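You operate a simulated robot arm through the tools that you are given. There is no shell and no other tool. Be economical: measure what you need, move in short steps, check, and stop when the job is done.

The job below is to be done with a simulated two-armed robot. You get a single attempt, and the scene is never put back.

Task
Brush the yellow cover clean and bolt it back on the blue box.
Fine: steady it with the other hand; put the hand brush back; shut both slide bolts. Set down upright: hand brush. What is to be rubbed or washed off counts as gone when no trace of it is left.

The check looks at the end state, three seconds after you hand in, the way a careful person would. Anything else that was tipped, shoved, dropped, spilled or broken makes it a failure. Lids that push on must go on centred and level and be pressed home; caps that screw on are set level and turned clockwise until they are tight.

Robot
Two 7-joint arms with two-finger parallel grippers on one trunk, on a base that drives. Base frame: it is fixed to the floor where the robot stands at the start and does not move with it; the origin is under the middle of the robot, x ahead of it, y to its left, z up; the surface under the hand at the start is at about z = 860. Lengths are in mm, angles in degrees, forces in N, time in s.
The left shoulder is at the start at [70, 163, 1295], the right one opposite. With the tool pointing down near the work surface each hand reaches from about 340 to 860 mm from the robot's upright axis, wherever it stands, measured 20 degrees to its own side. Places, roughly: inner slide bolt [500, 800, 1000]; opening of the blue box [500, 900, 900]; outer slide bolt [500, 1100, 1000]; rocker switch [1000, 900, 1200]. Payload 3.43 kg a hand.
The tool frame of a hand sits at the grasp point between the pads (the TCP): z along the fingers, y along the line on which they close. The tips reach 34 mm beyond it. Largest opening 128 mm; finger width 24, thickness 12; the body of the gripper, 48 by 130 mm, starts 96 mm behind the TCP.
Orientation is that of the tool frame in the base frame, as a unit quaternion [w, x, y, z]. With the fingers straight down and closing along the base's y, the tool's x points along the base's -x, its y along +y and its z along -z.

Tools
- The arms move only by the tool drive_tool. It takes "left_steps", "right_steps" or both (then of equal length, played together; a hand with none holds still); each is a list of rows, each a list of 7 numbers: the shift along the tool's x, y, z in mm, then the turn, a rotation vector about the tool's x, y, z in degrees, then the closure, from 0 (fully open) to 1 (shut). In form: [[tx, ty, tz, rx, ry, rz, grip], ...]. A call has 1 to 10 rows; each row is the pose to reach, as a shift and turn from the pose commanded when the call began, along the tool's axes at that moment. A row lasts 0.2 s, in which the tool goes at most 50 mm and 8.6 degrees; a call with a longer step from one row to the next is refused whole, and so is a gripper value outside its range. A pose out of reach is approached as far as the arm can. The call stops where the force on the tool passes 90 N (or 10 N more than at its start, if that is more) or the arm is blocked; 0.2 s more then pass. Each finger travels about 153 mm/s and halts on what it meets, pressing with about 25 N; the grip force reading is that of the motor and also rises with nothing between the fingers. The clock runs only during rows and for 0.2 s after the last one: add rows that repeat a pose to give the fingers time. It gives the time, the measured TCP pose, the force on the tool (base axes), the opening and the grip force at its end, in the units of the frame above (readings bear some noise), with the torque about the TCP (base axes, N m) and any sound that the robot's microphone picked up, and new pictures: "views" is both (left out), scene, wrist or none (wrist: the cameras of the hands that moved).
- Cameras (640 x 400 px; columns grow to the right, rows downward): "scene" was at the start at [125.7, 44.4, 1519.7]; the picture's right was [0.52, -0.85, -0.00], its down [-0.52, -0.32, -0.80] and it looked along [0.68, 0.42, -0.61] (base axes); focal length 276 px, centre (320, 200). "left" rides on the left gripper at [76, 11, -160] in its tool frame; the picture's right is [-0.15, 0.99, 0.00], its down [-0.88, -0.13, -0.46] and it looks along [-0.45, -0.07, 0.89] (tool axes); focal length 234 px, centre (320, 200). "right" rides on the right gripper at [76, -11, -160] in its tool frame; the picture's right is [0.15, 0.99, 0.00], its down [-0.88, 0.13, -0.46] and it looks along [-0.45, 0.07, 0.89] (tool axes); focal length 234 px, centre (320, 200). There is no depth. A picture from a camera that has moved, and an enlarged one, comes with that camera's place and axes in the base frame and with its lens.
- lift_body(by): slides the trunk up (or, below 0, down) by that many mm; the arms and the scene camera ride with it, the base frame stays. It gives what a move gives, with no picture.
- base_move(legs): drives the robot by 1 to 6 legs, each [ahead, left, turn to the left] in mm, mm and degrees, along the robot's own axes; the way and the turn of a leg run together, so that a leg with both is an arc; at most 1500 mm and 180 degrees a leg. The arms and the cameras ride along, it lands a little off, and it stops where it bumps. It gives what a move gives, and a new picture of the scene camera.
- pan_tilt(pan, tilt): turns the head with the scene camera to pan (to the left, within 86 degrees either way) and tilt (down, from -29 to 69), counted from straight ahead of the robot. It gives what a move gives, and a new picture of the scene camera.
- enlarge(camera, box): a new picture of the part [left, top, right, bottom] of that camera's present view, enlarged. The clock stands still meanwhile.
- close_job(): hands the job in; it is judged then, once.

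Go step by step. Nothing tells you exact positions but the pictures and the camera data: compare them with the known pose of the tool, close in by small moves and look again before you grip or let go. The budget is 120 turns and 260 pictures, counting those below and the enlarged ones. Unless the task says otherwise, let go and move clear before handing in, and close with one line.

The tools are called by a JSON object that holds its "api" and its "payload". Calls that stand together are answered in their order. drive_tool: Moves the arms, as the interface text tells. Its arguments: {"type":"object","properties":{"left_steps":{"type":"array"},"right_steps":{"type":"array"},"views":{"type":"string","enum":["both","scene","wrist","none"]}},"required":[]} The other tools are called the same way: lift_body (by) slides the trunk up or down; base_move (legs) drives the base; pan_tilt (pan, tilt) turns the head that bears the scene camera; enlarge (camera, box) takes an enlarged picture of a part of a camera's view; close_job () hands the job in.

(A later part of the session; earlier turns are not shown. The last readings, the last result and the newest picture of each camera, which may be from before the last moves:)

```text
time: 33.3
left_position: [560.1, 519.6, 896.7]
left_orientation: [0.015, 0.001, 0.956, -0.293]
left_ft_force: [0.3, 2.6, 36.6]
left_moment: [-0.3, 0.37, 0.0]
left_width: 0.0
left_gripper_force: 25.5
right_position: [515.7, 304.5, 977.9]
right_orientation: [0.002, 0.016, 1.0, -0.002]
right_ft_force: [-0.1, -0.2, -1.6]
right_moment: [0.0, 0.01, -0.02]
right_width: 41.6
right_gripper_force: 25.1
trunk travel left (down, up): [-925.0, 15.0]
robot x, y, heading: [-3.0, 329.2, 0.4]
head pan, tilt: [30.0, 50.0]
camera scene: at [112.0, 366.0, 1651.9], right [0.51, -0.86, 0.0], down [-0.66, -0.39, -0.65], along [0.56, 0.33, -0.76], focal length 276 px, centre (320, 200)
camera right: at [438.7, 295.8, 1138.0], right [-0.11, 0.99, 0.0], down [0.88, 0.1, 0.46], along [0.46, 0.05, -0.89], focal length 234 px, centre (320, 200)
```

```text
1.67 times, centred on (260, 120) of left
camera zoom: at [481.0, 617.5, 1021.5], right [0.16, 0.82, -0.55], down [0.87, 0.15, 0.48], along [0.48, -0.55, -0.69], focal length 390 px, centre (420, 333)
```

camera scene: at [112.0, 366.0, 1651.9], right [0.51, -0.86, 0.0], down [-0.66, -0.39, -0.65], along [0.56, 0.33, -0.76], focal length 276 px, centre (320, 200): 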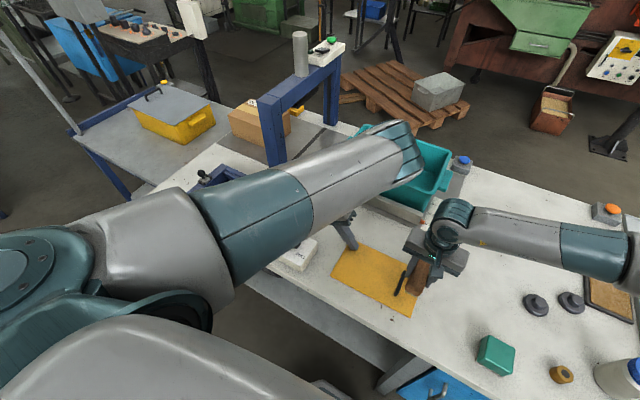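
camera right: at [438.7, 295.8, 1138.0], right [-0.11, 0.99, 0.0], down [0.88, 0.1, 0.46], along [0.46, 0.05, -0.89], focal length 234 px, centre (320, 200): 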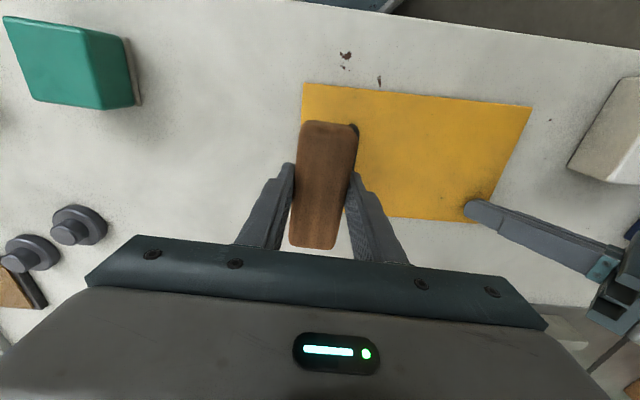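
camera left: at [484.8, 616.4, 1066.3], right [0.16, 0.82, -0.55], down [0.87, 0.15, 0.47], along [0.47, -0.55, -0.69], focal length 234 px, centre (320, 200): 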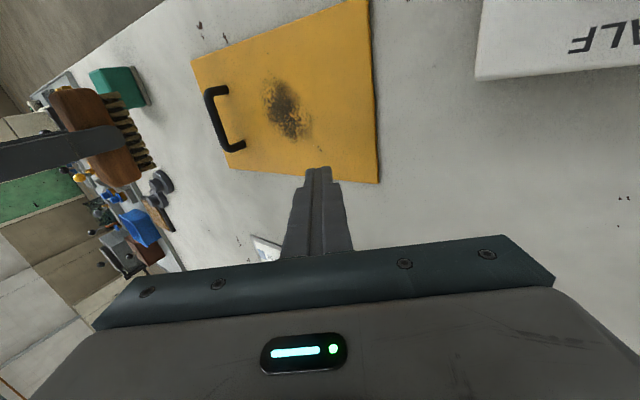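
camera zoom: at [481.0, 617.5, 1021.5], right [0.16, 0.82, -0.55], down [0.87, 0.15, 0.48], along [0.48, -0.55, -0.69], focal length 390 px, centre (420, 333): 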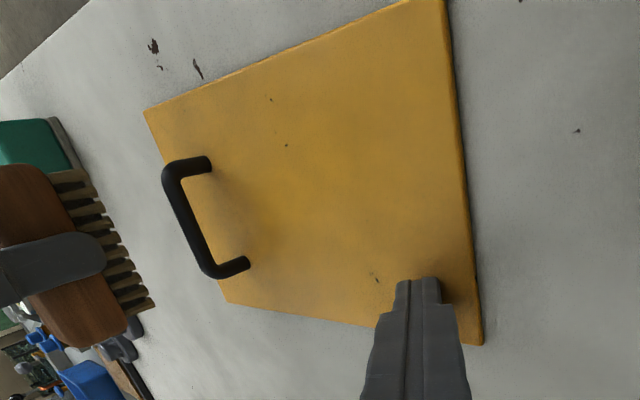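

A few small specks remain at about (483,424), (461,422), (560,468) and (453,335). I'll shift the left hand's press point to the near corner, so the brush can reach the far one.

{"api": "drive_tool", "payload": {"left_steps": [[0, -11, -16, 0, 0, 0, 1], [45, -13, -18, 0, 0, 0, 1], [92, -13, -18, 0, 0, 0, 1], [92, -13, -18, 0, 0, 0, 1]], "views": "both"}}

```text
time: 34.3
left_position: [470.9, 519.4, 915.6]
left_orientation: [0.012, 0.001, 0.956, -0.293]
left_ft_force: [0.4, -0.5, -0.9]
left_moment: [-0.01, -0.02, -0.01]
left_width: 0.1
left_gripper_force: 25.3
right_position: [519.4, 306.3, 977.0]
right_orientation: [0.001, 0.017, 1.0, -0.004]
right_ft_force: [-0.3, 0.1, -0.5]
right_moment: [0.01, 0.03, -0.01]
right_width: 41.5
right_gripper_force: 25.0
trunk travel left (down, up): [-925.0, 15.0]
robot x, y, heading: [-1.9, 332.0, 0.3]
head pan, tilt: [30.0, 50.0]
camera scene: at [118.4, 370.2, 1651.2], right [0.51, -0.86, 0.0], down [-0.66, -0.39, -0.64], along [0.55, 0.33, -0.77], focal length 276 px, centre (320, 200)
camera left: at [392.2, 617.2, 1038.9], right [0.16, 0.82, -0.55], down [0.87, 0.15, 0.47], along [0.47, -0.55, -0.69], focal length 234 px, centre (320, 200)
```

scene: 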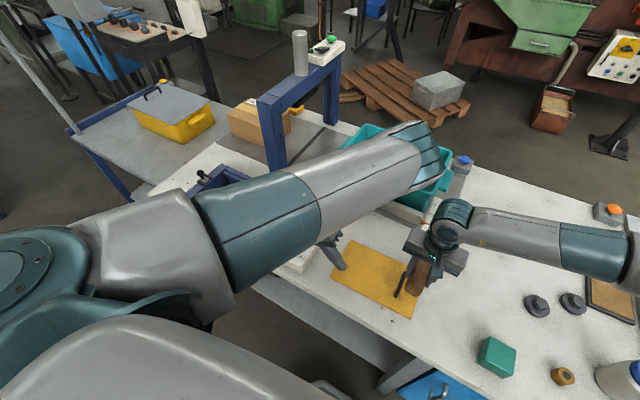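
left: 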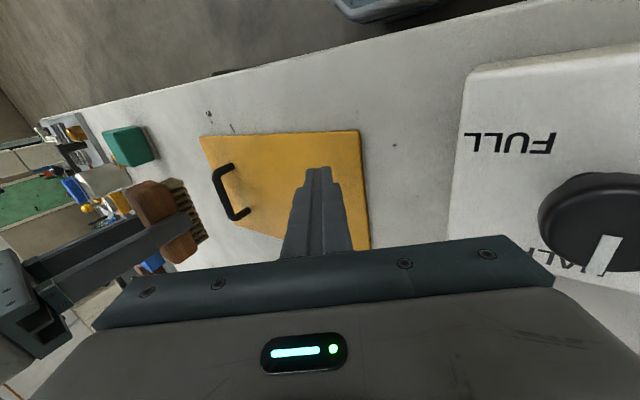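

I'll press down here, then bring the brush over the far speck.

{"api": "drive_tool", "payload": {"left_steps": [[0, 6, 9, 0, 0, 0, 1], [0, 10, 14, 0, 0, 0, 1], [0, 11, 16, 0, 0, 0, 1], [0, 11.4, 16.5, 0, 0, 0, 1], [0, 11.4, 16.5, 0, 0, 0, 1]], "right_steps": [[-8, 32, 0, 0, 0, 0, 0.9], [-16, 64, 0, 0, 0, 0, 0.9], [-26, 96, 0, 0, 0, 0, 0.9], [-36, 125, 0, 0, 0, 0, 0.9], [-42, 148, 0, 0, 0, 0, 0.9]], "views": "wrist"}}

```text
time: 35.5
left_position: [471.0, 519.4, 898.9]
left_orientation: [0.016, 0.001, 0.956, -0.294]
left_ft_force: [3.4, 5.6, 21.6]
left_moment: [-0.05, 0.08, 0.0]
left_width: 0.0
left_gripper_force: 24.6
right_position: [563.9, 452.9, 974.3]
right_orientation: [0.001, 0.017, 1.0, -0.004]
right_ft_force: [-0.4, -0.3, -1.2]
right_moment: [0.0, -0.03, 0.01]
right_width: 41.1
right_gripper_force: 24.6
trunk travel left (down, up): [-925.0, 15.0]
robot x, y, heading: [-2.6, 332.1, 0.5]
head pan, tilt: [30.0, 50.0]
camera right: at [487.1, 444.8, 1134.5], right [-0.11, 0.99, -0.01], down [0.88, 0.1, 0.46], along [0.45, 0.05, -0.89], focal length 234 px, centre (320, 200)
camera left: at [391.3, 616.8, 1021.2], right [0.16, 0.82, -0.55], down [0.87, 0.15, 0.48], along [0.47, -0.55, -0.68], focal length 234 px, centre (320, 200)
```

right: 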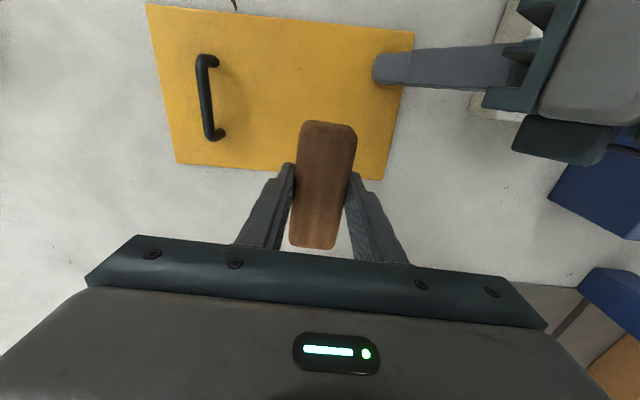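
left: 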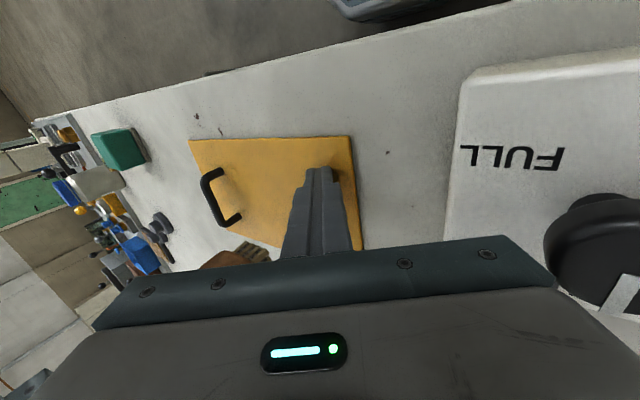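

Lowering and scrubbing the far area.

{"api": "drive_tool", "payload": {"right_steps": [[10, 0, 28, 0, 0, 0, 0.9], [15, 0, 52, 0, 0, 0, 0.9], [15, 0, 57, 0, 0, 0, 0.9], [40, 3, 57, 0, 0, 0, 0.9], [5, 5, 57, 0, 0, 0, 0.9], [40, 8, 57, 0, 0, 0, 0.9], [5, 10, 57, 0, 0, 0, 0.9], [40, 0, 57, 0, 0, 0, 0.9], [80, -10, 57, 0, 0, 0, 0.9], [90, -30, 57, 0, 0, 0, 0.9]], "views": "wrist"}}

```text
time: 37.7
left_position: [468.3, 516.0, 897.7]
left_orientation: [0.014, 0.002, 0.956, -0.294]
left_ft_force: [0.1, 4.1, 33.7]
left_moment: [-0.2, 0.28, 0.01]
left_width: 0.0
left_gripper_force: 25.2
right_position: [469.4, 421.6, 920.1]
right_orientation: [0.002, 0.017, 1.0, -0.003]
right_ft_force: [0.2, -0.7, -1.5]
right_moment: [0.01, -0.04, 0.02]
right_width: 41.6
right_gripper_force: 25.1
trunk travel left (down, up): [-925.0, 15.0]
robot x, y, heading: [-1.9, 329.3, 0.3]
head pan, tilt: [30.0, 50.0]
camera right: at [393.2, 414.6, 1080.6], right [-0.11, 0.99, -0.01], down [0.88, 0.1, 0.46], along [0.46, 0.05, -0.89], focal length 234 px, centre (320, 200)
```

right: 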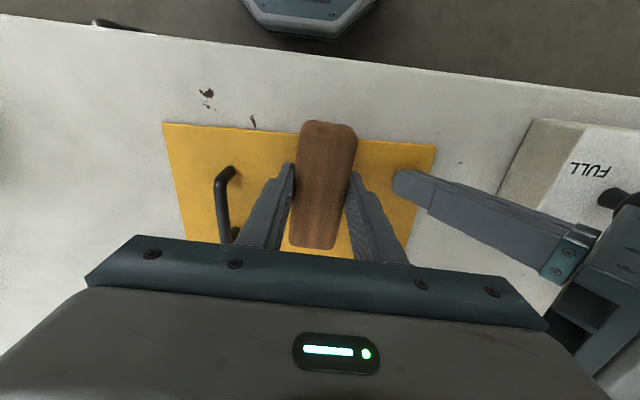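

There is little contact here, so I'll go 4 mm lower and scrub the near area.

{"api": "drive_tool", "payload": {"right_steps": [[0, 0, 4, 0, 0, 0, 0.9], [15, 0, 5, 0, 0, 0, 0.9], [-20, 0, 5, 0, 0, 0, 0.9], [15, 4, 5, 0, 0, 0, 0.9], [-20, 8, 5, 0, 0, 0, 0.9], [-60, 10, 5, 0, 0, 0, 0.9], [-90, 25, 5, 0, 0, 0, 0.9], [-60, 30, 5, 0, 0, 0, 0.9], [-90, 32, 5, 0, 0, 0, 0.9], [-60, 30, 5, 0, 0, 0, 0.9]], "views": "none"}}

{"api": "drive_tool", "payload": {"right_steps": [[0, 0, -10, 0, 0, 0, 0.9], [0, -20, -40, 0, 0, 0, 0.9], [0, -60, -65, 0, 0, 0, 0.9], [0, -100, -65, 0, 0, 0, 0.9], [0, -140, -65, 0, 0, 0, 0.9]], "views": "wrist"}}

{"api": "enlarge", "payload": {"camera": "right", "box": [280, 60, 560, 235]}}

```text
time: 39.9
left_position: [468.2, 517.1, 898.1]
left_orientation: [0.014, 0.001, 0.956, -0.293]
left_ft_force: [0.7, 0.5, 18.1]
left_moment: [-0.19, 0.14, 0.03]
left_width: 0.0
left_gripper_force: 25.1
right_position: [530.8, 453.9, 911.9]
right_orientation: [0.002, 0.017, 1.0, -0.002]
right_ft_force: [4.8, 1.9, 13.7]
right_moment: [0.23, -0.31, -0.03]
right_width: 41.4
right_gripper_force: 25.2
trunk travel left (down, up): [-925.0, 15.0]
robot x, y, heading: [-0.3, 331.0, 0.6]
head pan, tilt: [30.0, 50.0]
```

```text
time: 41.1
left_position: [469.1, 517.3, 899.3]
left_orientation: [0.015, 0.0, 0.956, -0.292]
left_ft_force: [-4.4, 1.7, 24.9]
left_moment: [-0.19, 0.4, -0.09]
left_width: 0.0
left_gripper_force: 24.8
right_position: [527.8, 311.5, 978.6]
right_orientation: [0.002, 0.016, 1.0, -0.002]
right_ft_force: [0.8, 0.7, -0.5]
right_moment: [0.0, -0.01, -0.02]
right_width: 41.4
right_gripper_force: 25.5
trunk travel left (down, up): [-925.0, 15.0]
robot x, y, heading: [0.1, 331.5, 0.5]
head pan, tilt: [30.0, 50.0]
camera right: at [450.7, 303.7, 1138.5], right [-0.11, 0.99, 0.0], down [0.88, 0.1, 0.46], along [0.46, 0.05, -0.89], focal length 234 px, centre (320, 200)
```

right: 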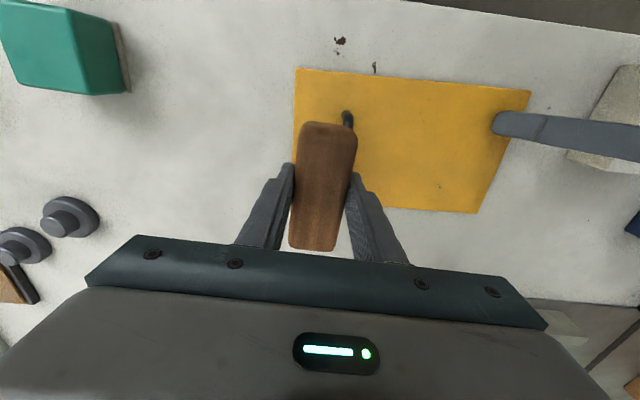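

```text
2.29 times, centred on (420, 148) of right
camera zoom: at [450.7, 303.7, 1138.5], right [-0.11, 0.99, 0.0], down [0.88, 0.1, 0.46], along [0.46, 0.05, -0.89], focal length 535 px, centre (91, 320)
```

zoom: 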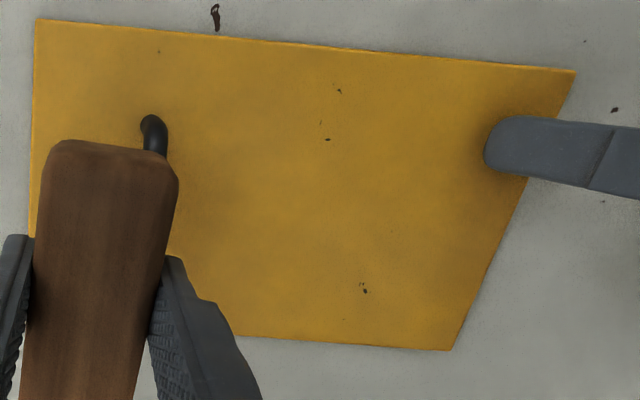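

The remaining specks didn't change under firm brushing and match the chips on the bench, so they're paint wear. The smudge itself is gone. I'll carry the brush back above its spot and lift the left hand.

{"api": "drive_tool", "payload": {"right_steps": [[11, -35, 0, 0, 0, -1.5, 0.9], [22, -71, 0, 0, 0, -3, 0.9], [34, -107, 0, 0, 0, -4.5, 0.9], [45.8, -143, 0, 0, 0, -5.7, 0.9], [45.8, -143, 30, 0, 0, -5.7, 0.9]], "left_steps": [[0, -10, -15, 0, 0, 0, 1], [0, -25, -35, 0, 0, 0, 1], [0, -40, -58, 0, 0, 0, 1], [0, -56, -83, 0, 0, 0, 1], [0, -75, -110, 0, 0, 0, 1]], "views": "both"}}

```text
time: 42.3
left_position: [467.4, 519.3, 1029.6]
left_orientation: [0.012, 0.001, 0.956, -0.294]
left_ft_force: [-0.6, -1.4, -0.9]
left_moment: [0.02, 0.02, -0.04]
left_width: 0.0
left_gripper_force: 24.3
right_position: [478.0, 171.4, 948.3]
right_orientation: [0.0, -0.033, 0.999, -0.003]
right_ft_force: [-0.1, 0.7, -1.0]
right_moment: [0.01, -0.02, -0.02]
right_width: 41.4
right_gripper_force: 24.7
trunk travel left (down, up): [-925.0, 15.0]
robot x, y, heading: [-2.7, 331.9, 0.5]
head pan, tilt: [30.0, 50.0]
camera scene: at [115.9, 369.2, 1651.5], right [0.51, -0.86, 0.0], down [-0.66, -0.39, -0.64], along [0.55, 0.33, -0.77], focal length 276 px, centre (320, 200)
camera right: at [402.9, 156.0, 1108.0], right [-0.21, 0.98, -0.01], down [0.87, 0.19, 0.46], along [0.45, 0.09, -0.89], focal length 234 px, centre (320, 200)
camera left: at [388.4, 617.9, 1152.4], right [0.16, 0.82, -0.55], down [0.87, 0.15, 0.47], along [0.47, -0.55, -0.69], focal length 234 px, centre (320, 200)
```

scene: 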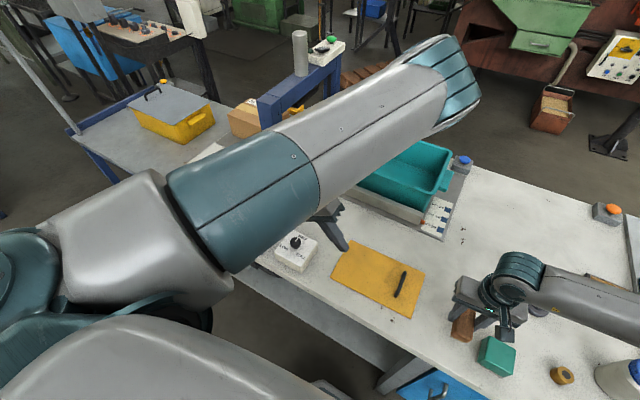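
right: 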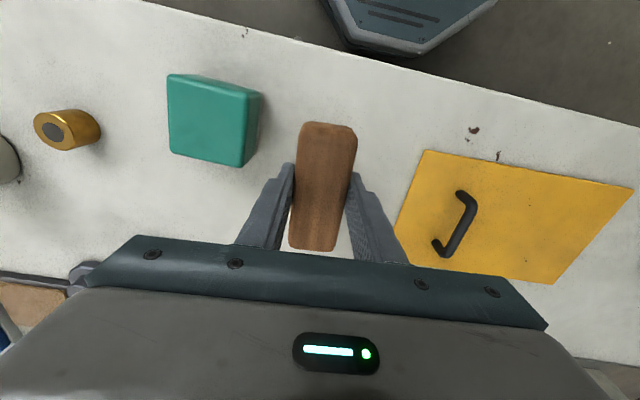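
left: 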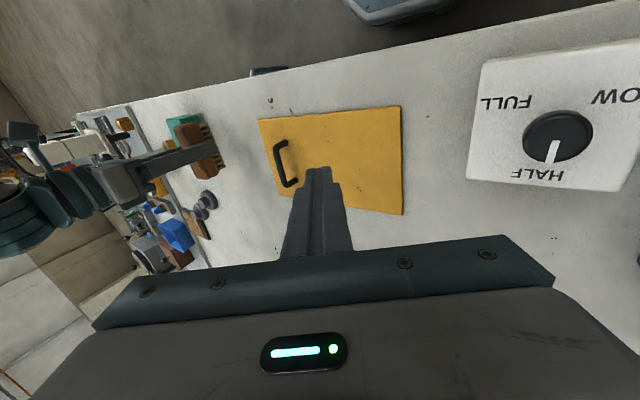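

The brush is directly above its original spot. I'll lower it gently to contact.

{"api": "drive_tool", "payload": {"right_steps": [[0, 0, 20, 0, 0, 0, 0.9], [0, 0, 29, 0, 0, 0, 0.9], [0, 0, 32, 0, 0, 0, 0.9], [0, 0, 33, 0, 0, 0, 0.9]], "views": "none"}}

```text
time: 43.3
left_position: [468.4, 519.8, 1028.7]
left_orientation: [0.013, 0.002, 0.956, -0.294]
left_ft_force: [-0.6, -0.2, 0.0]
left_moment: [-0.03, 0.0, 0.01]
left_width: 0.0
left_gripper_force: 25.3
right_position: [477.3, 170.7, 917.2]
right_orientation: [0.0, -0.033, 0.999, -0.003]
right_ft_force: [-0.5, -0.9, -1.5]
right_moment: [0.03, 0.0, -0.01]
right_width: 41.2
right_gripper_force: 25.2
trunk travel left (down, up): [-925.0, 15.0]
robot x, y, heading: [-3.4, 331.8, 0.6]
head pan, tilt: [30.0, 50.0]
```

{"api": "drive_tool", "payload": {"right_steps": [[0, 0, 1, 0, 0, 0, 0.9], [0, 0, 2, 0, 0, 0, 0.9], [0, 0, 3, 0, 0, 0, 0.9], [0, 0, 3, 0, 0, 0, 0.9]], "views": "none"}}

```text
time: 44.3
left_position: [467.4, 521.5, 1029.1]
left_orientation: [0.012, 0.001, 0.956, -0.293]
left_ft_force: [0.4, 0.2, -0.1]
left_moment: [-0.03, 0.0, 0.02]
left_width: 0.1
left_gripper_force: 25.0
right_position: [477.6, 171.8, 913.5]
right_orientation: [0.0, -0.034, 0.999, -0.003]
right_ft_force: [1.0, 0.4, -1.8]
right_moment: [0.01, -0.01, -0.01]
right_width: 41.5
right_gripper_force: 24.7
trunk travel left (down, up): [-925.0, 15.0]
robot x, y, heading: [-2.4, 330.4, 0.4]
head pan, tilt: [30.0, 50.0]
```

I feel no contact yet, so I'll go down a bit more.

{"api": "drive_tool", "payload": {"right_steps": [[0, 0, 0.7, 0, 0, 0, 0.9], [0, 0, 1.4, 0, 0, 0, 0.9], [0, 0, 2, 0, 0, 0, 0.9], [0, 0, 2, 0, 0, 0, 0.9]], "views": "none"}}

```text
time: 45.3
left_position: [468.4, 521.1, 1031.1]
left_orientation: [0.013, 0.001, 0.956, -0.294]
left_ft_force: [-1.0, -1.1, 0.1]
left_moment: [0.0, 0.0, 0.0]
left_width: 0.3
left_gripper_force: 24.8
right_position: [477.7, 171.6, 911.2]
right_orientation: [0.0, -0.033, 0.999, -0.003]
right_ft_force: [-0.3, -0.5, -1.6]
right_moment: [-0.02, -0.01, 0.0]
right_width: 41.4
right_gripper_force: 25.0
trunk travel left (down, up): [-925.0, 15.0]
robot x, y, heading: [-1.1, 331.0, 0.2]
head pan, tilt: [30.0, 50.0]
```

{"api": "drive_tool", "payload": {"right_steps": [[0, 0, 0.7, 0, 0, 0, 0.9], [0, 0, 1.4, 0, 0, 0, 0.9], [0, 0, 2.1, 0, 0, 0, 0.9], [0, 0, 2.1, 0, 0, 0, 0.9]], "views": "wrist"}}

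{"api": "enlarge", "payload": {"camera": "left", "box": [100, 80, 260, 220]}}

```text
time: 46.3
left_position: [467.7, 520.5, 1028.4]
left_orientation: [0.013, 0.002, 0.956, -0.294]
left_ft_force: [-0.1, -0.2, 0.3]
left_moment: [0.02, 0.0, -0.02]
left_width: 0.1
left_gripper_force: 24.7
right_position: [479.0, 173.0, 909.3]
right_orientation: [0.001, -0.033, 0.999, -0.003]
right_ft_force: [0.6, 0.4, -1.7]
right_moment: [0.01, 0.0, 0.01]
right_width: 41.6
right_gripper_force: 24.1
trunk travel left (down, up): [-925.0, 15.0]
robot x, y, heading: [0.0, 331.9, 0.3]
head pan, tilt: [30.0, 50.0]
camera right: at [403.1, 157.7, 1069.4], right [-0.21, 0.98, -0.01], down [0.87, 0.19, 0.46], along [0.45, 0.09, -0.89], focal length 234 px, centre (320, 200)
```

right: 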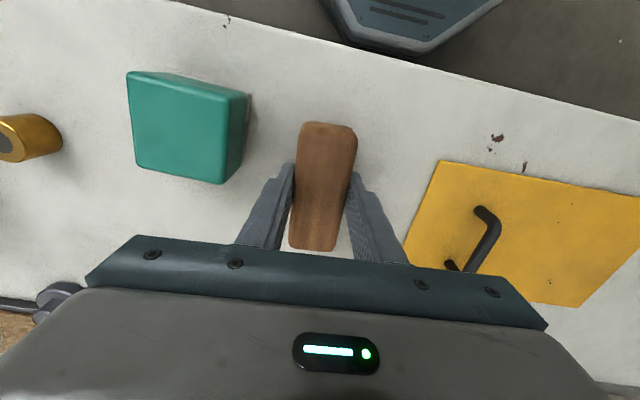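

```text
2.86 times, centred on (180, 150) of left
camera zoom: at [388.9, 618.4, 1151.9], right [0.16, 0.82, -0.55], down [0.87, 0.15, 0.47], along [0.47, -0.55, -0.69], focal length 669 px, centre (720, 343)
```

zoom: 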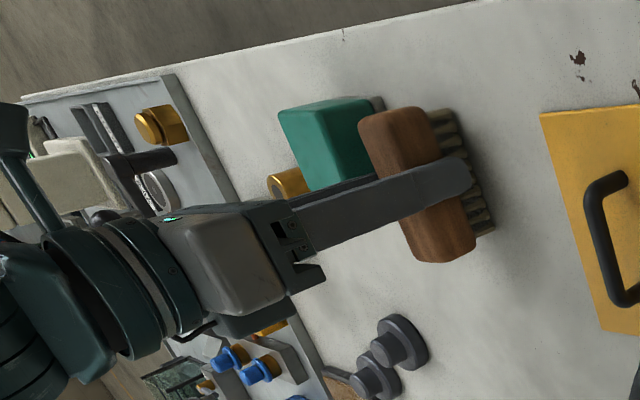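

The bristles are nearly on the bench, so I'll keep going slowly.

{"api": "drive_tool", "payload": {"right_steps": [[0, 0, 0.8, 0, 0, 0, 0.9], [0, 0, 1.6, 0, 0, 0, 0.9], [0, 0, 2.4, 0, 0, 0, 0.9], [0, 0, 2.4, 0, 0, 0, 0.9]], "views": "none"}}

```text
time: 47.3
left_position: [467.9, 521.0, 1028.6]
left_orientation: [0.013, 0.001, 0.956, -0.294]
left_ft_force: [0.6, 0.7, 0.9]
left_moment: [0.02, -0.01, 0.02]
left_width: 0.2
left_gripper_force: 25.2
right_position: [478.3, 171.7, 907.6]
right_orientation: [0.001, -0.034, 0.999, -0.004]
right_ft_force: [0.2, 0.4, 2.2]
right_moment: [0.09, -0.13, 0.02]
right_width: 41.6
right_gripper_force: 24.8
trunk travel left (down, up): [-925.0, 15.0]
robot x, y, heading: [-1.6, 332.5, 0.8]
head pan, tilt: [30.0, 50.0]
```

Contact. I'll open gently to 70 mm and lift clear.

{"api": "drive_tool", "payload": {"right_steps": [[0, 0, 0.5, 0, 0, 0, 0.6], [0, 0, 0.5, 0, 0, 0, 0.45], [0, 0, 0.5, 0, 0, 0, 0.45], [0, 0, -30, 0, 0, 0, 0.45], [0, 0, -75, 0, 0, 0, 0.45], [0, 0, -120, 0, 0, 0, 0.45]], "views": "wrist"}}

{"api": "enlarge", "payload": {"camera": "left", "box": [100, 80, 260, 220]}}

```text
time: 48.7
left_position: [468.0, 520.0, 1029.4]
left_orientation: [0.013, 0.002, 0.956, -0.293]
left_ft_force: [-0.4, -0.3, -0.2]
left_moment: [-0.04, -0.02, 0.01]
left_width: 0.1
left_gripper_force: 25.3
right_position: [477.5, 170.5, 1027.1]
right_orientation: [0.0, -0.033, 0.999, -0.004]
right_ft_force: [0.2, 0.2, 0.0]
right_moment: [0.0, 0.0, 0.01]
right_width: 70.4
right_gripper_force: 0.0
trunk travel left (down, up): [-925.0, 15.0]
robot x, y, heading: [-5.6, 330.5, 0.6]
head pan, tilt: [30.0, 50.0]
camera right: at [401.9, 156.0, 1187.3], right [-0.21, 0.98, -0.01], down [0.87, 0.19, 0.46], along [0.45, 0.09, -0.89], focal length 234 px, centre (320, 200)
```

right: 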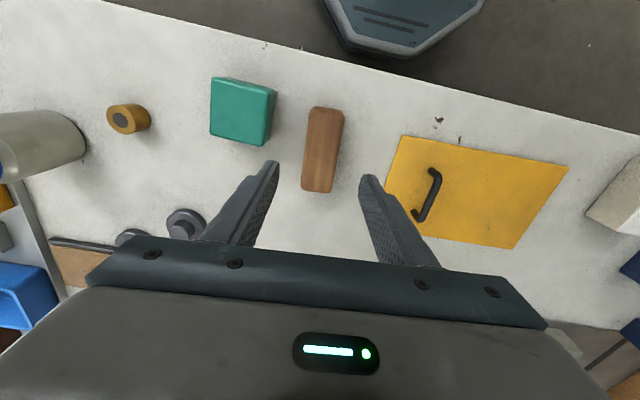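

```text
2.86 times, centred on (180, 150) of left
camera zoom: at [388.5, 618.5, 1152.0], right [0.16, 0.82, -0.55], down [0.87, 0.15, 0.47], along [0.47, -0.55, -0.69], focal length 669 px, centre (720, 343)
```

zoom: 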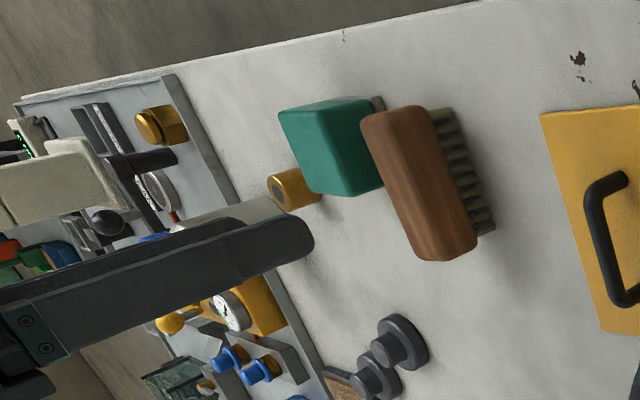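

The brush is upright on its original spot. I'll straighten and raise the left hand, raise the right, then drive left about 250 mm to inspect the box.

{"api": "drive_tool", "payload": {"left_steps": [[0, -20, -28, -6, 0, 0, 0.8], [0, -40, -56, -12, 0, 0, 0.5], [0, -60, -84, -18, 0, 0, 0.3], [0, -80, -112, -24, 0, 0, 0.1], [0, -97, -140, -30, 0, 0, 0], [0, -112, -165, -35, 0, 0, 0]], "right_steps": [[0, 0, -40, 0, 0, 0, 0.45], [0, 0, -80, 0, 0, 0, 0.45], [0, 0, -100, 0, 0, 1, 0.45], [0, 0, -100, 0, 0, 2, 0.45], [0, 0, -100, 0, 0, 3, 0.45], [0, 0, -100, 0, 0, 4, 0.45]], "views": "none"}}

{"api": "base_move", "payload": {"legs": [[0, 250, 0]]}}

{"api": "drive_tool", "payload": {"left_steps": [[-2, 20, 0, 0, 0, 0, 0], [-5, 50, 0, 0, 0, 0, 0], [-8, 90, 0, 0, 0, 0, 0], [-10, 130, 0, 0, 0, 0, 0]], "views": "wrist"}}

```text
time: 50.3
left_position: [432.4, 648.1, 1179.2]
left_orientation: [-0.044, -0.02, 0.999, -0.004]
left_ft_force: [-0.3, 0.4, -0.1]
left_moment: [-0.01, -0.02, -0.03]
left_width: 128.2
left_gripper_force: 0.0
left hand out of reach, approached as far as the arm can: row 1, 2, 3, 4, 5, 6
right_position: [477.0, 172.8, 1127.8]
right_orientation: [0.0, 0.002, 1.0, -0.004]
right_ft_force: [-0.2, -1.0, 0.7]
right_moment: [0.03, -0.03, -0.03]
right_width: 70.4
right_gripper_force: 0.0
trunk travel left (down, up): [-925.0, 15.0]
robot x, y, heading: [-0.3, 332.4, 0.3]
head pan, tilt: [30.0, 50.0]
stopped in row 6 (left hand): the arm was blocked; the commanded pose is now the measured one
```

```text
time: 52.1
left_position: [434.2, 892.0, 1180.3]
left_orientation: [-0.043, -0.015, 0.999, -0.003]
left_ft_force: [-1.2, 1.0, 0.2]
left_moment: [0.03, 0.03, 0.0]
left_width: 128.2
left_gripper_force: 0.0
right_position: [474.2, 416.1, 1126.5]
right_orientation: [0.0, 0.008, 1.0, -0.002]
right_ft_force: [0.7, -0.6, 0.2]
right_moment: [0.01, -0.01, 0.04]
right_width: 70.2
right_gripper_force: 0.1
trunk travel left (down, up): [-925.0, 15.0]
robot x, y, heading: [-2.1, 582.2, -0.0]
head pan, tilt: [30.0, 50.0]
camera scene: at [115.7, 615.7, 1651.5], right [0.5, -0.87, 0.0], down [-0.66, -0.38, -0.64], along [0.56, 0.32, -0.77], focal length 276 px, centre (320, 200)
```

scene: 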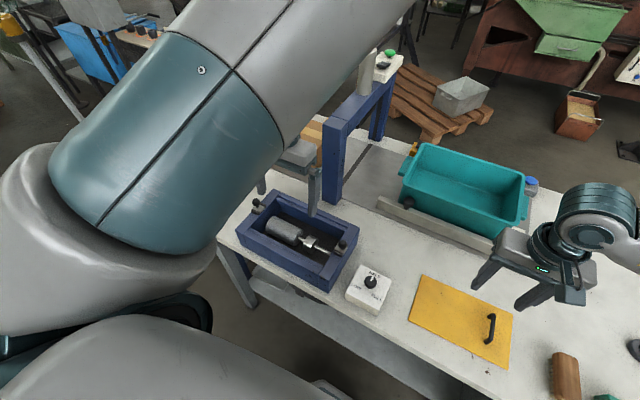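

```text
time: 53.1
left_position: [442.5, 1030.1, 1174.7]
left_orientation: [-0.044, -0.015, 0.999, -0.004]
left_ft_force: [0.1, -0.6, 0.1]
left_moment: [-0.03, 0.04, 0.03]
left_width: 128.0
left_gripper_force: 0.1
right_position: [477.2, 418.0, 1127.4]
right_orientation: [0.0, 0.009, 1.0, -0.004]
right_ft_force: [-0.6, -0.9, 0.5]
right_moment: [-0.03, -0.02, -0.03]
right_width: 70.2
right_gripper_force: 0.0
trunk travel left (down, up): [-925.0, 15.0]
robot x, y, heading: [-1.2, 579.5, 0.2]
head pan, tilt: [30.0, 50.0]
camera left: at [381.3, 1039.7, 1339.2], right [0.12, 0.99, -0.02], down [0.92, -0.1, 0.38], along [0.37, -0.06, -0.93], focal length 234 px, centre (320, 200)
```

left: 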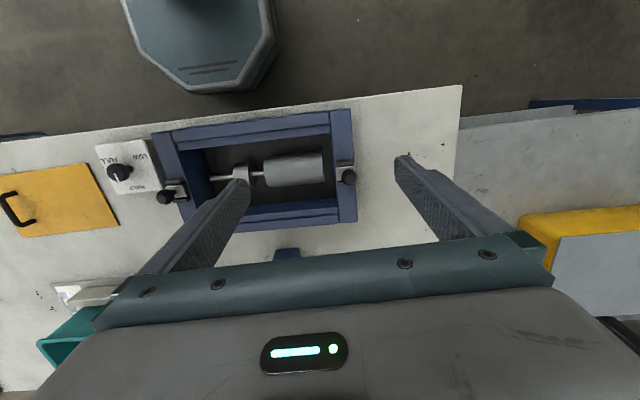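

Now I can see the box with both bolts. Zooming in.

{"api": "enlarge", "payload": {"camera": "left", "box": [140, 95, 380, 245]}}

{"api": "enlarge", "payload": {"camera": "scene", "box": [220, 170, 380, 300]}}

```text
2.67 times, centred on (260, 170) of left
camera zoom: at [381.3, 1039.7, 1339.2], right [0.12, 0.99, -0.02], down [0.92, -0.1, 0.38], along [0.37, -0.06, -0.93], focal length 624 px, centre (480, 280)
```

zoom: 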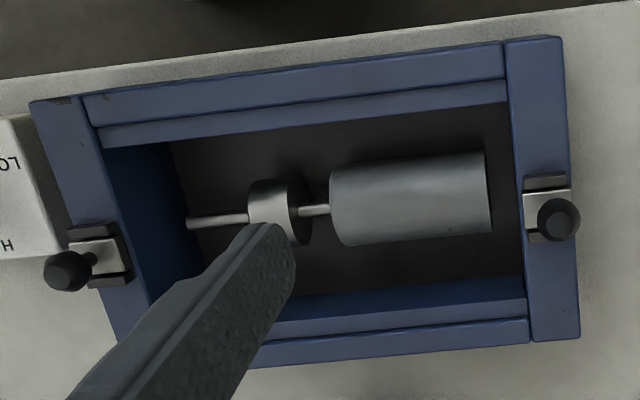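

```text
3.08 times, centred on (300, 235) of scene
camera zoom: at [116.8, 621.7, 1651.3], right [0.5, -0.87, 0.0], down [-0.66, -0.38, -0.64], along [0.56, 0.32, -0.77], focal length 850 px, centre (382, 92)
```

zoom: 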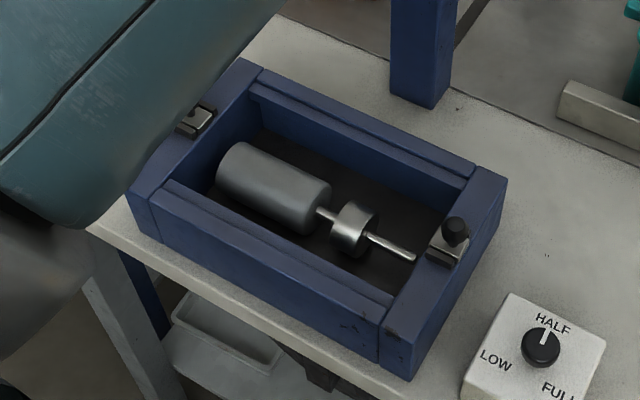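

The cover should drop between the end walls onto the ledges; the recess is about x 409–574, y 779–1045 and the rim is near z 932. Both bolts are retracted. Now I'll look at the cover from the right hand.

{"api": "drive_tool", "payload": {"right_steps": [[-10, -20, 40, 0, 0, 0, 0.45], [-20, -40, 80, 0, 0, 0, 0.45], [-30, -65, 110, 0, 0, 0, 0.45], [-30, -65, 110, 0, 0, 0, 0.45]], "views": "wrist"}}

{"api": "enlarge", "payload": {"camera": "right", "box": [200, 50, 520, 250]}}

```text
time: 54.1
left_position: [442.4, 1027.1, 1176.5]
left_orientation: [-0.042, -0.014, 0.999, -0.003]
left_ft_force: [0.5, -0.2, 0.1]
left_moment: [-0.01, 0.03, -0.02]
left_width: 128.1
left_gripper_force: 0.1
right_position: [505.3, 350.0, 1016.0]
right_orientation: [-0.001, 0.008, 1.0, -0.004]
right_ft_force: [0.1, 0.1, 1.1]
right_moment: [0.01, -0.04, 0.02]
right_width: 70.4
right_gripper_force: 0.1
trunk travel left (down, up): [-925.0, 15.0]
robot x, y, heading: [-5.2, 580.8, 0.1]
head pan, tilt: [30.0, 50.0]
camera right: at [428.9, 342.0, 1176.0], right [-0.13, 0.99, -0.01], down [0.88, 0.12, 0.46], along [0.45, 0.05, -0.89], focal length 234 px, centre (320, 200)
```

right: 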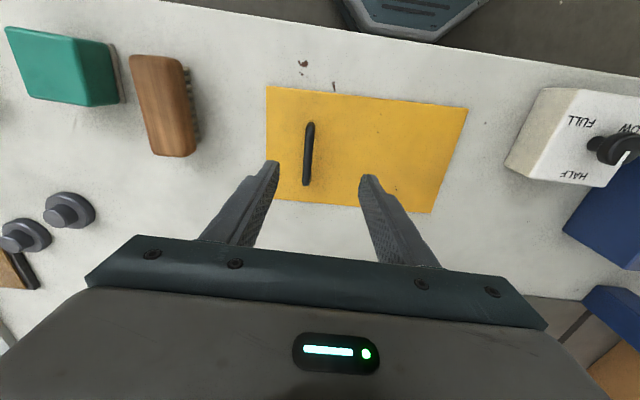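

```text
2.00 times, centred on (360, 150) of right
camera zoom: at [428.9, 342.0, 1176.0], right [-0.13, 0.99, -0.01], down [0.88, 0.12, 0.46], along [0.45, 0.05, -0.89], focal length 468 px, centre (240, 300)
```

zoom: 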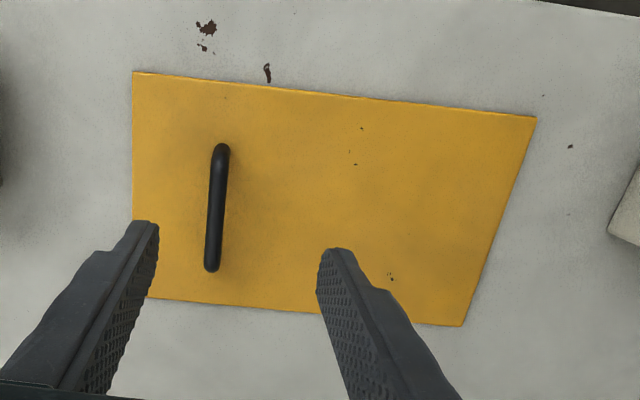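

The handle is at about [513, 335], turned about 2°. I'll come down over it and stop partway to check.

{"api": "drive_tool", "payload": {"right_steps": [[-4, -7, 30, 0, 0, -1.5, 0.45], [-8, -14.5, 60, 0, 0, -3, 0.45], [-8, -14.5, 75, 0, 0, -3, 0.6], [-8, -14.5, 75, 0, 0, -3, 0.6]], "views": "wrist"}}

```text
time: 55.1
left_position: [441.4, 1027.1, 1174.7]
left_orientation: [-0.042, -0.015, 0.999, -0.003]
left_ft_force: [-0.2, 0.1, -0.3]
left_moment: [0.0, -0.01, 0.04]
left_width: 128.1
left_gripper_force: 0.2
right_position: [511.7, 337.0, 945.7]
right_orientation: [0.0, -0.02, 1.0, -0.004]
right_ft_force: [0.8, 0.3, -0.4]
right_moment: [-0.03, 0.0, 0.02]
right_width: 51.1
right_gripper_force: 0.0
trunk travel left (down, up): [-925.0, 15.0]
robot x, y, heading: [-5.7, 582.0, 0.1]
head pan, tilt: [30.0, 50.0]
camera right: at [435.8, 324.3, 1104.0], right [-0.18, 0.98, -0.01], down [0.88, 0.17, 0.45], along [0.45, 0.08, -0.89], focal length 234 px, centre (320, 200)
```

right: 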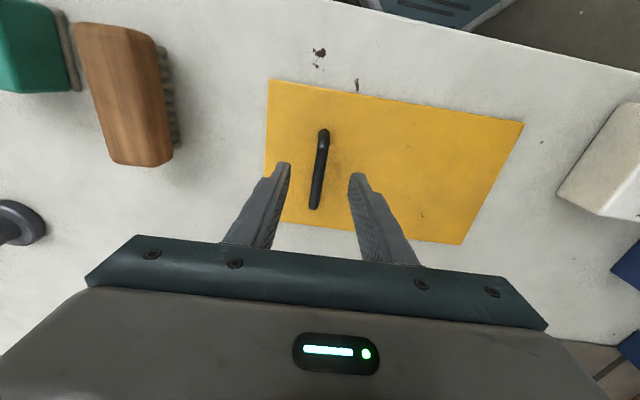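

The handle sits centred between the fingers. I'll descend and grip.

{"api": "drive_tool", "payload": {"right_steps": [[0, 0, 20, 0, 0, 0, 0.6], [0, 0, 39, 0, 0, 0, 0.6], [0, 0, 39, 0, 0, 0, 0.75], [0, 0, 39, 0, 0, 0, 0.95], [0, 0, 39, 0, 0, 0, 1], [0, 0, 39, 0, 0, 0, 1]], "views": "wrist"}}

```text
time: 56.5
left_position: [440.8, 1027.2, 1175.3]
left_orientation: [-0.043, -0.015, 0.999, -0.004]
left_ft_force: [-0.7, -0.3, -1.1]
left_moment: [-0.01, -0.02, -0.02]
left_width: 127.9
left_gripper_force: 0.1
right_position: [513.1, 337.0, 905.4]
right_orientation: [0.0, -0.018, 1.0, -0.004]
right_ft_force: [0.6, -1.8, 0.5]
right_moment: [-0.02, -0.28, -0.21]
right_width: 10.7
right_gripper_force: 24.9
trunk travel left (down, up): [-925.0, 15.0]
robot x, y, heading: [-1.8, 580.0, -0.0]
head pan, tilt: [30.0, 50.0]
camera right: at [437.3, 324.2, 1065.7], right [-0.18, 0.98, -0.01], down [0.87, 0.17, 0.45], along [0.45, 0.08, -0.89], focal length 234 px, centre (320, 200)
```

right: 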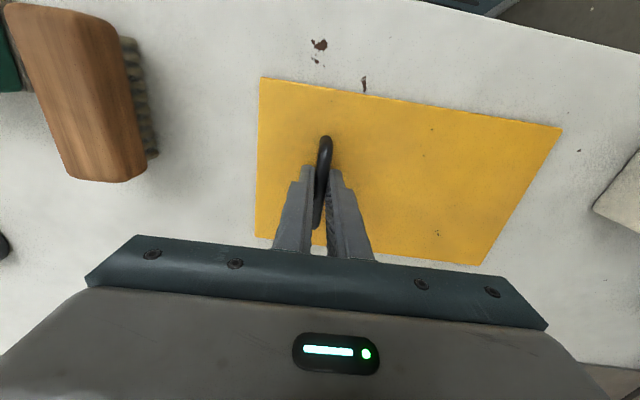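

The bar is gripped at 10.7 mm. I'll lift slowly and check that the plate hangs level.

{"api": "drive_tool", "payload": {"right_steps": [[0, 0, -5, 0, 0, 0, 1], [0, 0, -15, 0, 0, 0, 1], [0, 0, -30, 0, 0, 0, 1], [0, 0, -50, 0, 0, 0, 1], [0, 0, -50, 0, 0, 0, 1]], "views": "both"}}

```text
time: 57.7
left_position: [441.6, 1026.8, 1175.4]
left_orientation: [-0.043, -0.015, 0.999, -0.003]
left_ft_force: [-0.8, 0.3, -1.1]
left_moment: [-0.01, -0.03, -0.02]
left_width: 128.0
left_gripper_force: 0.1
right_position: [511.4, 337.3, 951.5]
right_orientation: [0.0, -0.019, 1.0, -0.004]
right_ft_force: [0.4, -0.9, -2.7]
right_moment: [0.01, -0.03, 0.03]
right_width: 10.7
right_gripper_force: 25.1
trunk travel left (down, up): [-925.0, 15.0]
robot x, y, heading: [-1.8, 581.7, 0.1]
head pan, tilt: [30.0, 50.0]
camera scene: at [116.0, 618.5, 1651.4], right [0.5, -0.87, 0.0], down [-0.66, -0.38, -0.64], along [0.56, 0.32, -0.77], focal length 276 px, centre (320, 200)
camera right: at [435.7, 323.6, 1113.2], right [-0.18, 0.98, -0.01], down [0.88, 0.17, 0.45], along [0.45, 0.08, -0.89], focal length 234 px, centre (320, 200)
```

scene: 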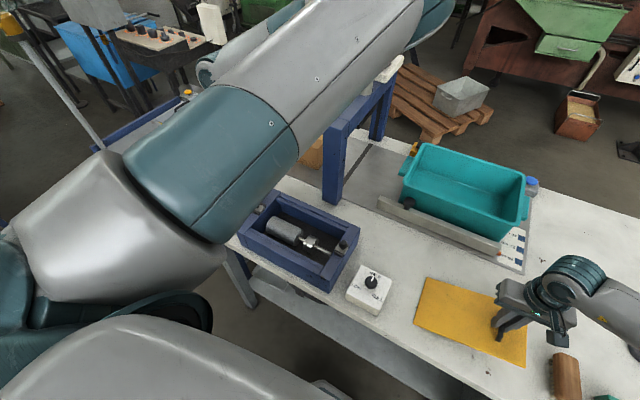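
right: 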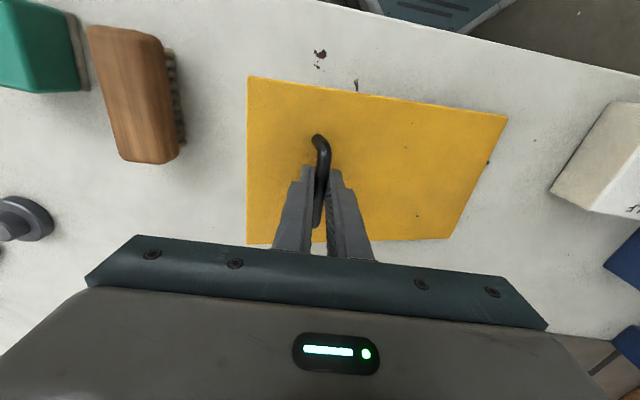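

The plate is light and pivots around the bar, with its +y edge still on the bench. I'll use that: raise the handle along an arc until the plate hangs by it. Later I'll set its +y edge on the box ledges first and lay it flat.

{"api": "drive_tool", "payload": {"right_steps": [[0, 8, -20, 0, 0, 0, 1], [0, 23, -47, 0, 0, 0, 1], [0, 40, -66, 0, 0, 0, 1], [0, 59, -83, 0, 0, 0, 1], [0, 80, -97, 0, 0, 0, 1], [0, 104, -109, 0, 0, 0, 1], [0, 120, -114, 0, 0, 0, 1], [0, 134, -118, 0, 0, 0, 1]], "views": "both"}}

```text
time: 59.5
left_position: [442.1, 1027.7, 1175.4]
left_orientation: [-0.043, -0.015, 0.999, -0.003]
left_ft_force: [-0.4, 0.1, 0.4]
left_moment: [-0.02, 0.02, 0.0]
left_width: 128.2
left_gripper_force: 0.1
right_position: [507.1, 472.6, 1071.2]
right_orientation: [0.0, -0.018, 1.0, -0.005]
right_ft_force: [-0.4, 0.2, -3.9]
right_moment: [-0.07, 0.0, -0.02]
right_width: 10.6
right_gripper_force: 25.0
trunk travel left (down, up): [-925.0, 15.0]
robot x, y, heading: [-0.2, 582.8, 0.2]
head pan, tilt: [30.0, 50.0]
camera scene: at [116.3, 619.3, 1651.4], right [0.5, -0.87, 0.0], down [-0.66, -0.38, -0.64], along [0.56, 0.32, -0.77], focal length 276 px, centre (320, 200)
camera right: at [431.5, 460.2, 1231.3], right [-0.18, 0.98, -0.01], down [0.88, 0.17, 0.45], along [0.45, 0.08, -0.89], focal length 234 px, centre (320, 200)
```

scene: 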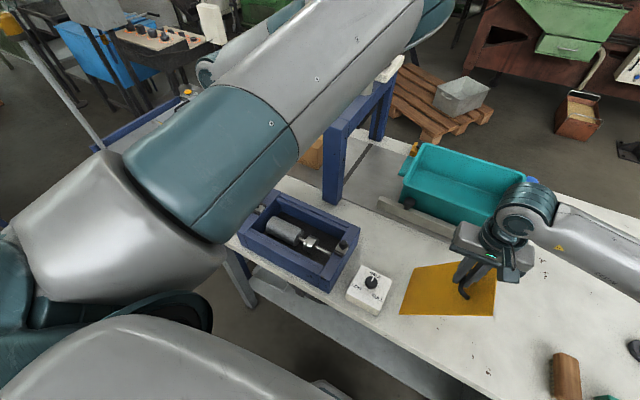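
right: 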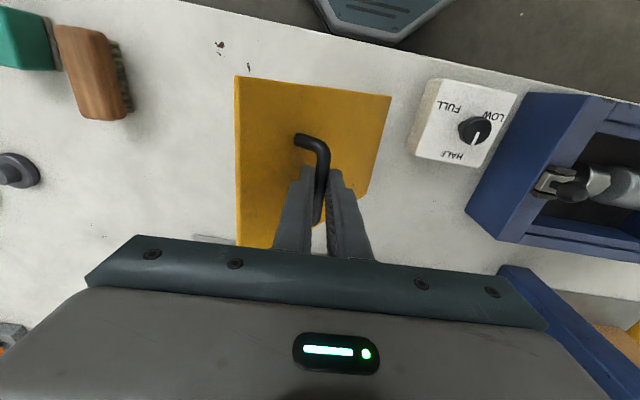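

The plate hangs from the handle as planned. I'll lift it higher for travel.

{"api": "drive_tool", "payload": {"right_steps": [[0, -5, -30, 0, 0, 0, 1], [0, -10, -65, 0, 0, 0, 1], [0, -10, -100, 0, 0, 0, 1], [0, -10, -130, 0, 0, 0, 1], [0, -10, -150, 0, 0, 0, 1]], "views": "both"}}

```text
time: 60.7
left_position: [441.3, 1028.0, 1175.0]
left_orientation: [-0.044, -0.016, 0.999, -0.003]
left_ft_force: [-0.5, 0.2, -1.1]
left_moment: [-0.01, 0.02, 0.04]
left_width: 127.9
left_gripper_force: 0.1
right_position: [505.0, 464.0, 1220.1]
right_orientation: [0.001, -0.02, 1.0, -0.004]
right_ft_force: [-0.2, -0.1, -3.8]
right_moment: [-0.1, 0.04, -0.02]
right_width: 10.3
right_gripper_force: 24.7
trunk travel left (down, up): [-925.0, 15.0]
robot x, y, heading: [-2.5, 582.8, 0.2]
head pan, tilt: [30.0, 50.0]
camera scene: at [115.8, 618.8, 1651.4], right [0.5, -0.87, 0.0], down [-0.66, -0.38, -0.64], along [0.56, 0.32, -0.77], focal length 276 px, centre (320, 200)
camera right: at [429.5, 451.7, 1381.0], right [-0.18, 0.98, -0.01], down [0.88, 0.17, 0.45], along [0.45, 0.08, -0.89], focal length 234 px, centre (320, 200)
```

scene: 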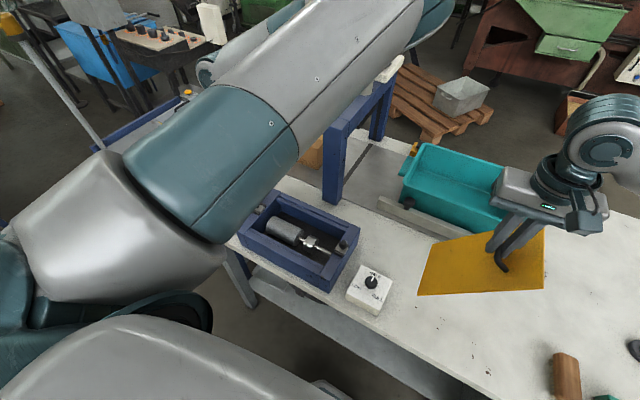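
right: 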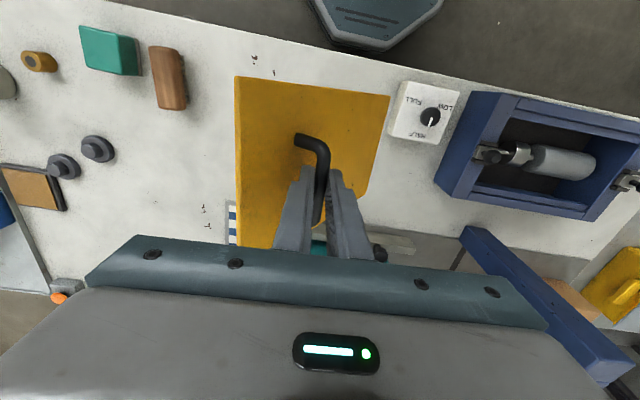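

The plate holds at about 56° tilt and clears the box. I'll drive left 370 mm.

{"api": "base_move", "payload": {"legs": [[0, 370, 0]]}}

{"api": "enlarge", "payload": {"camera": "right", "box": [160, 50, 560, 300]}}

```text
time: 63.1
left_position: [449.0, 1395.5, 1176.2]
left_orientation: [-0.044, -0.01, 0.999, -0.003]
left_ft_force: [-0.4, -0.1, 1.0]
left_moment: [-0.01, -0.03, 0.03]
left_width: 127.9
left_gripper_force: 0.0
right_position: [506.2, 831.2, 1220.1]
right_orientation: [0.0, -0.013, 1.0, -0.003]
right_ft_force: [-0.3, -0.2, -3.8]
right_moment: [-0.03, 0.01, -0.03]
right_width: 10.7
right_gripper_force: 25.1
trunk travel left (down, up): [-925.0, 15.0]
robot x, y, heading: [1.0, 957.5, -0.9]
head pan, tilt: [30.0, 50.0]
camera scene: at [118.8, 989.8, 1651.5], right [0.49, -0.87, 0.0], down [-0.67, -0.37, -0.64], along [0.56, 0.32, -0.77], focal length 276 px, centre (320, 200)
```

scene: 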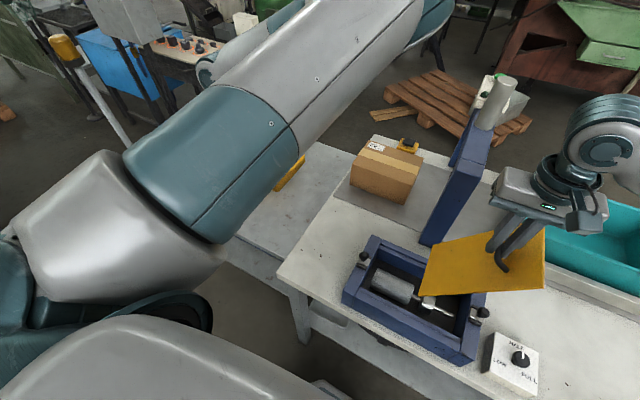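

```text
1.60 times, centred on (360, 175) of right
camera zoom: at [430.7, 819.4, 1380.5], right [-0.17, 0.99, -0.01], down [0.88, 0.16, 0.45], along [0.45, 0.07, -0.89], focal length 375 px, centre (256, 240)
```

zoom: 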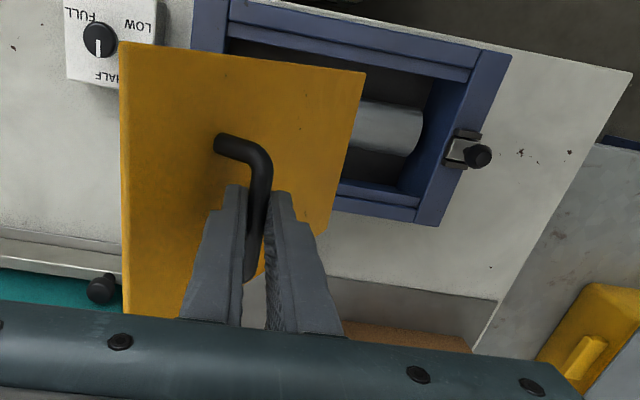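

The box's +y outer face is at about y = 1087 and its x centre is about 493. To keep the right wrist away from the left elbow, I'll drive another 100 mm left before placing.

{"api": "base_move", "payload": {"legs": [[0, 100, 0.8]]}}

{"api": "enlarge", "payload": {"camera": "right", "box": [120, 40, 520, 290]}}

```text
time: 64.2
left_position: [443.6, 1498.8, 1177.2]
left_orientation: [-0.043, -0.016, 0.999, -0.002]
left_ft_force: [-0.2, -0.8, -0.2]
left_moment: [0.05, 0.01, -0.05]
left_width: 127.8
left_gripper_force: 0.0
right_position: [508.9, 935.7, 1219.9]
right_orientation: [0.0, -0.02, 1.0, -0.001]
right_ft_force: [0.9, 0.1, -4.5]
right_moment: [0.05, 0.04, -0.03]
right_width: 10.7
right_gripper_force: 24.9
trunk travel left (down, up): [-925.0, 15.0]
robot x, y, heading: [-2.1, 1056.4, 0.3]
head pan, tilt: [30.0, 50.0]
camera scene: at [118.8, 1087.1, 1651.5], right [0.5, -0.86, 0.0], down [-0.66, -0.38, -0.64], along [0.56, 0.33, -0.77], focal length 276 px, centre (320, 200)
```

scene: 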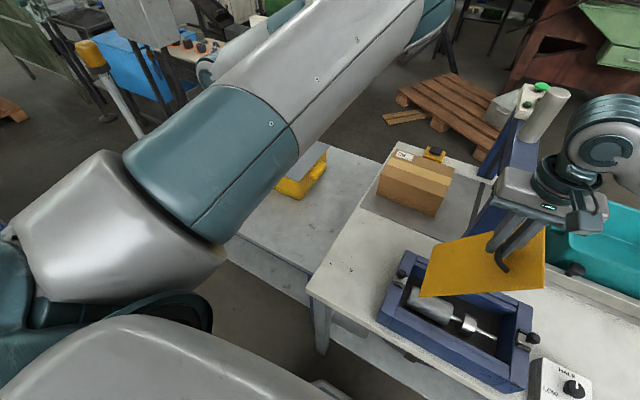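

```text
1.60 times, centred on (320, 165) of right
camera zoom: at [433.3, 921.9, 1380.0], right [-0.19, 0.98, 0.0], down [0.87, 0.17, 0.45], along [0.45, 0.08, -0.89], focal length 375 px, centre (320, 256)
```

zoom: 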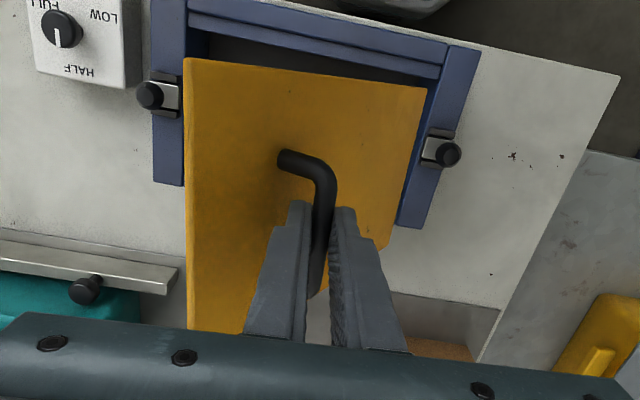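

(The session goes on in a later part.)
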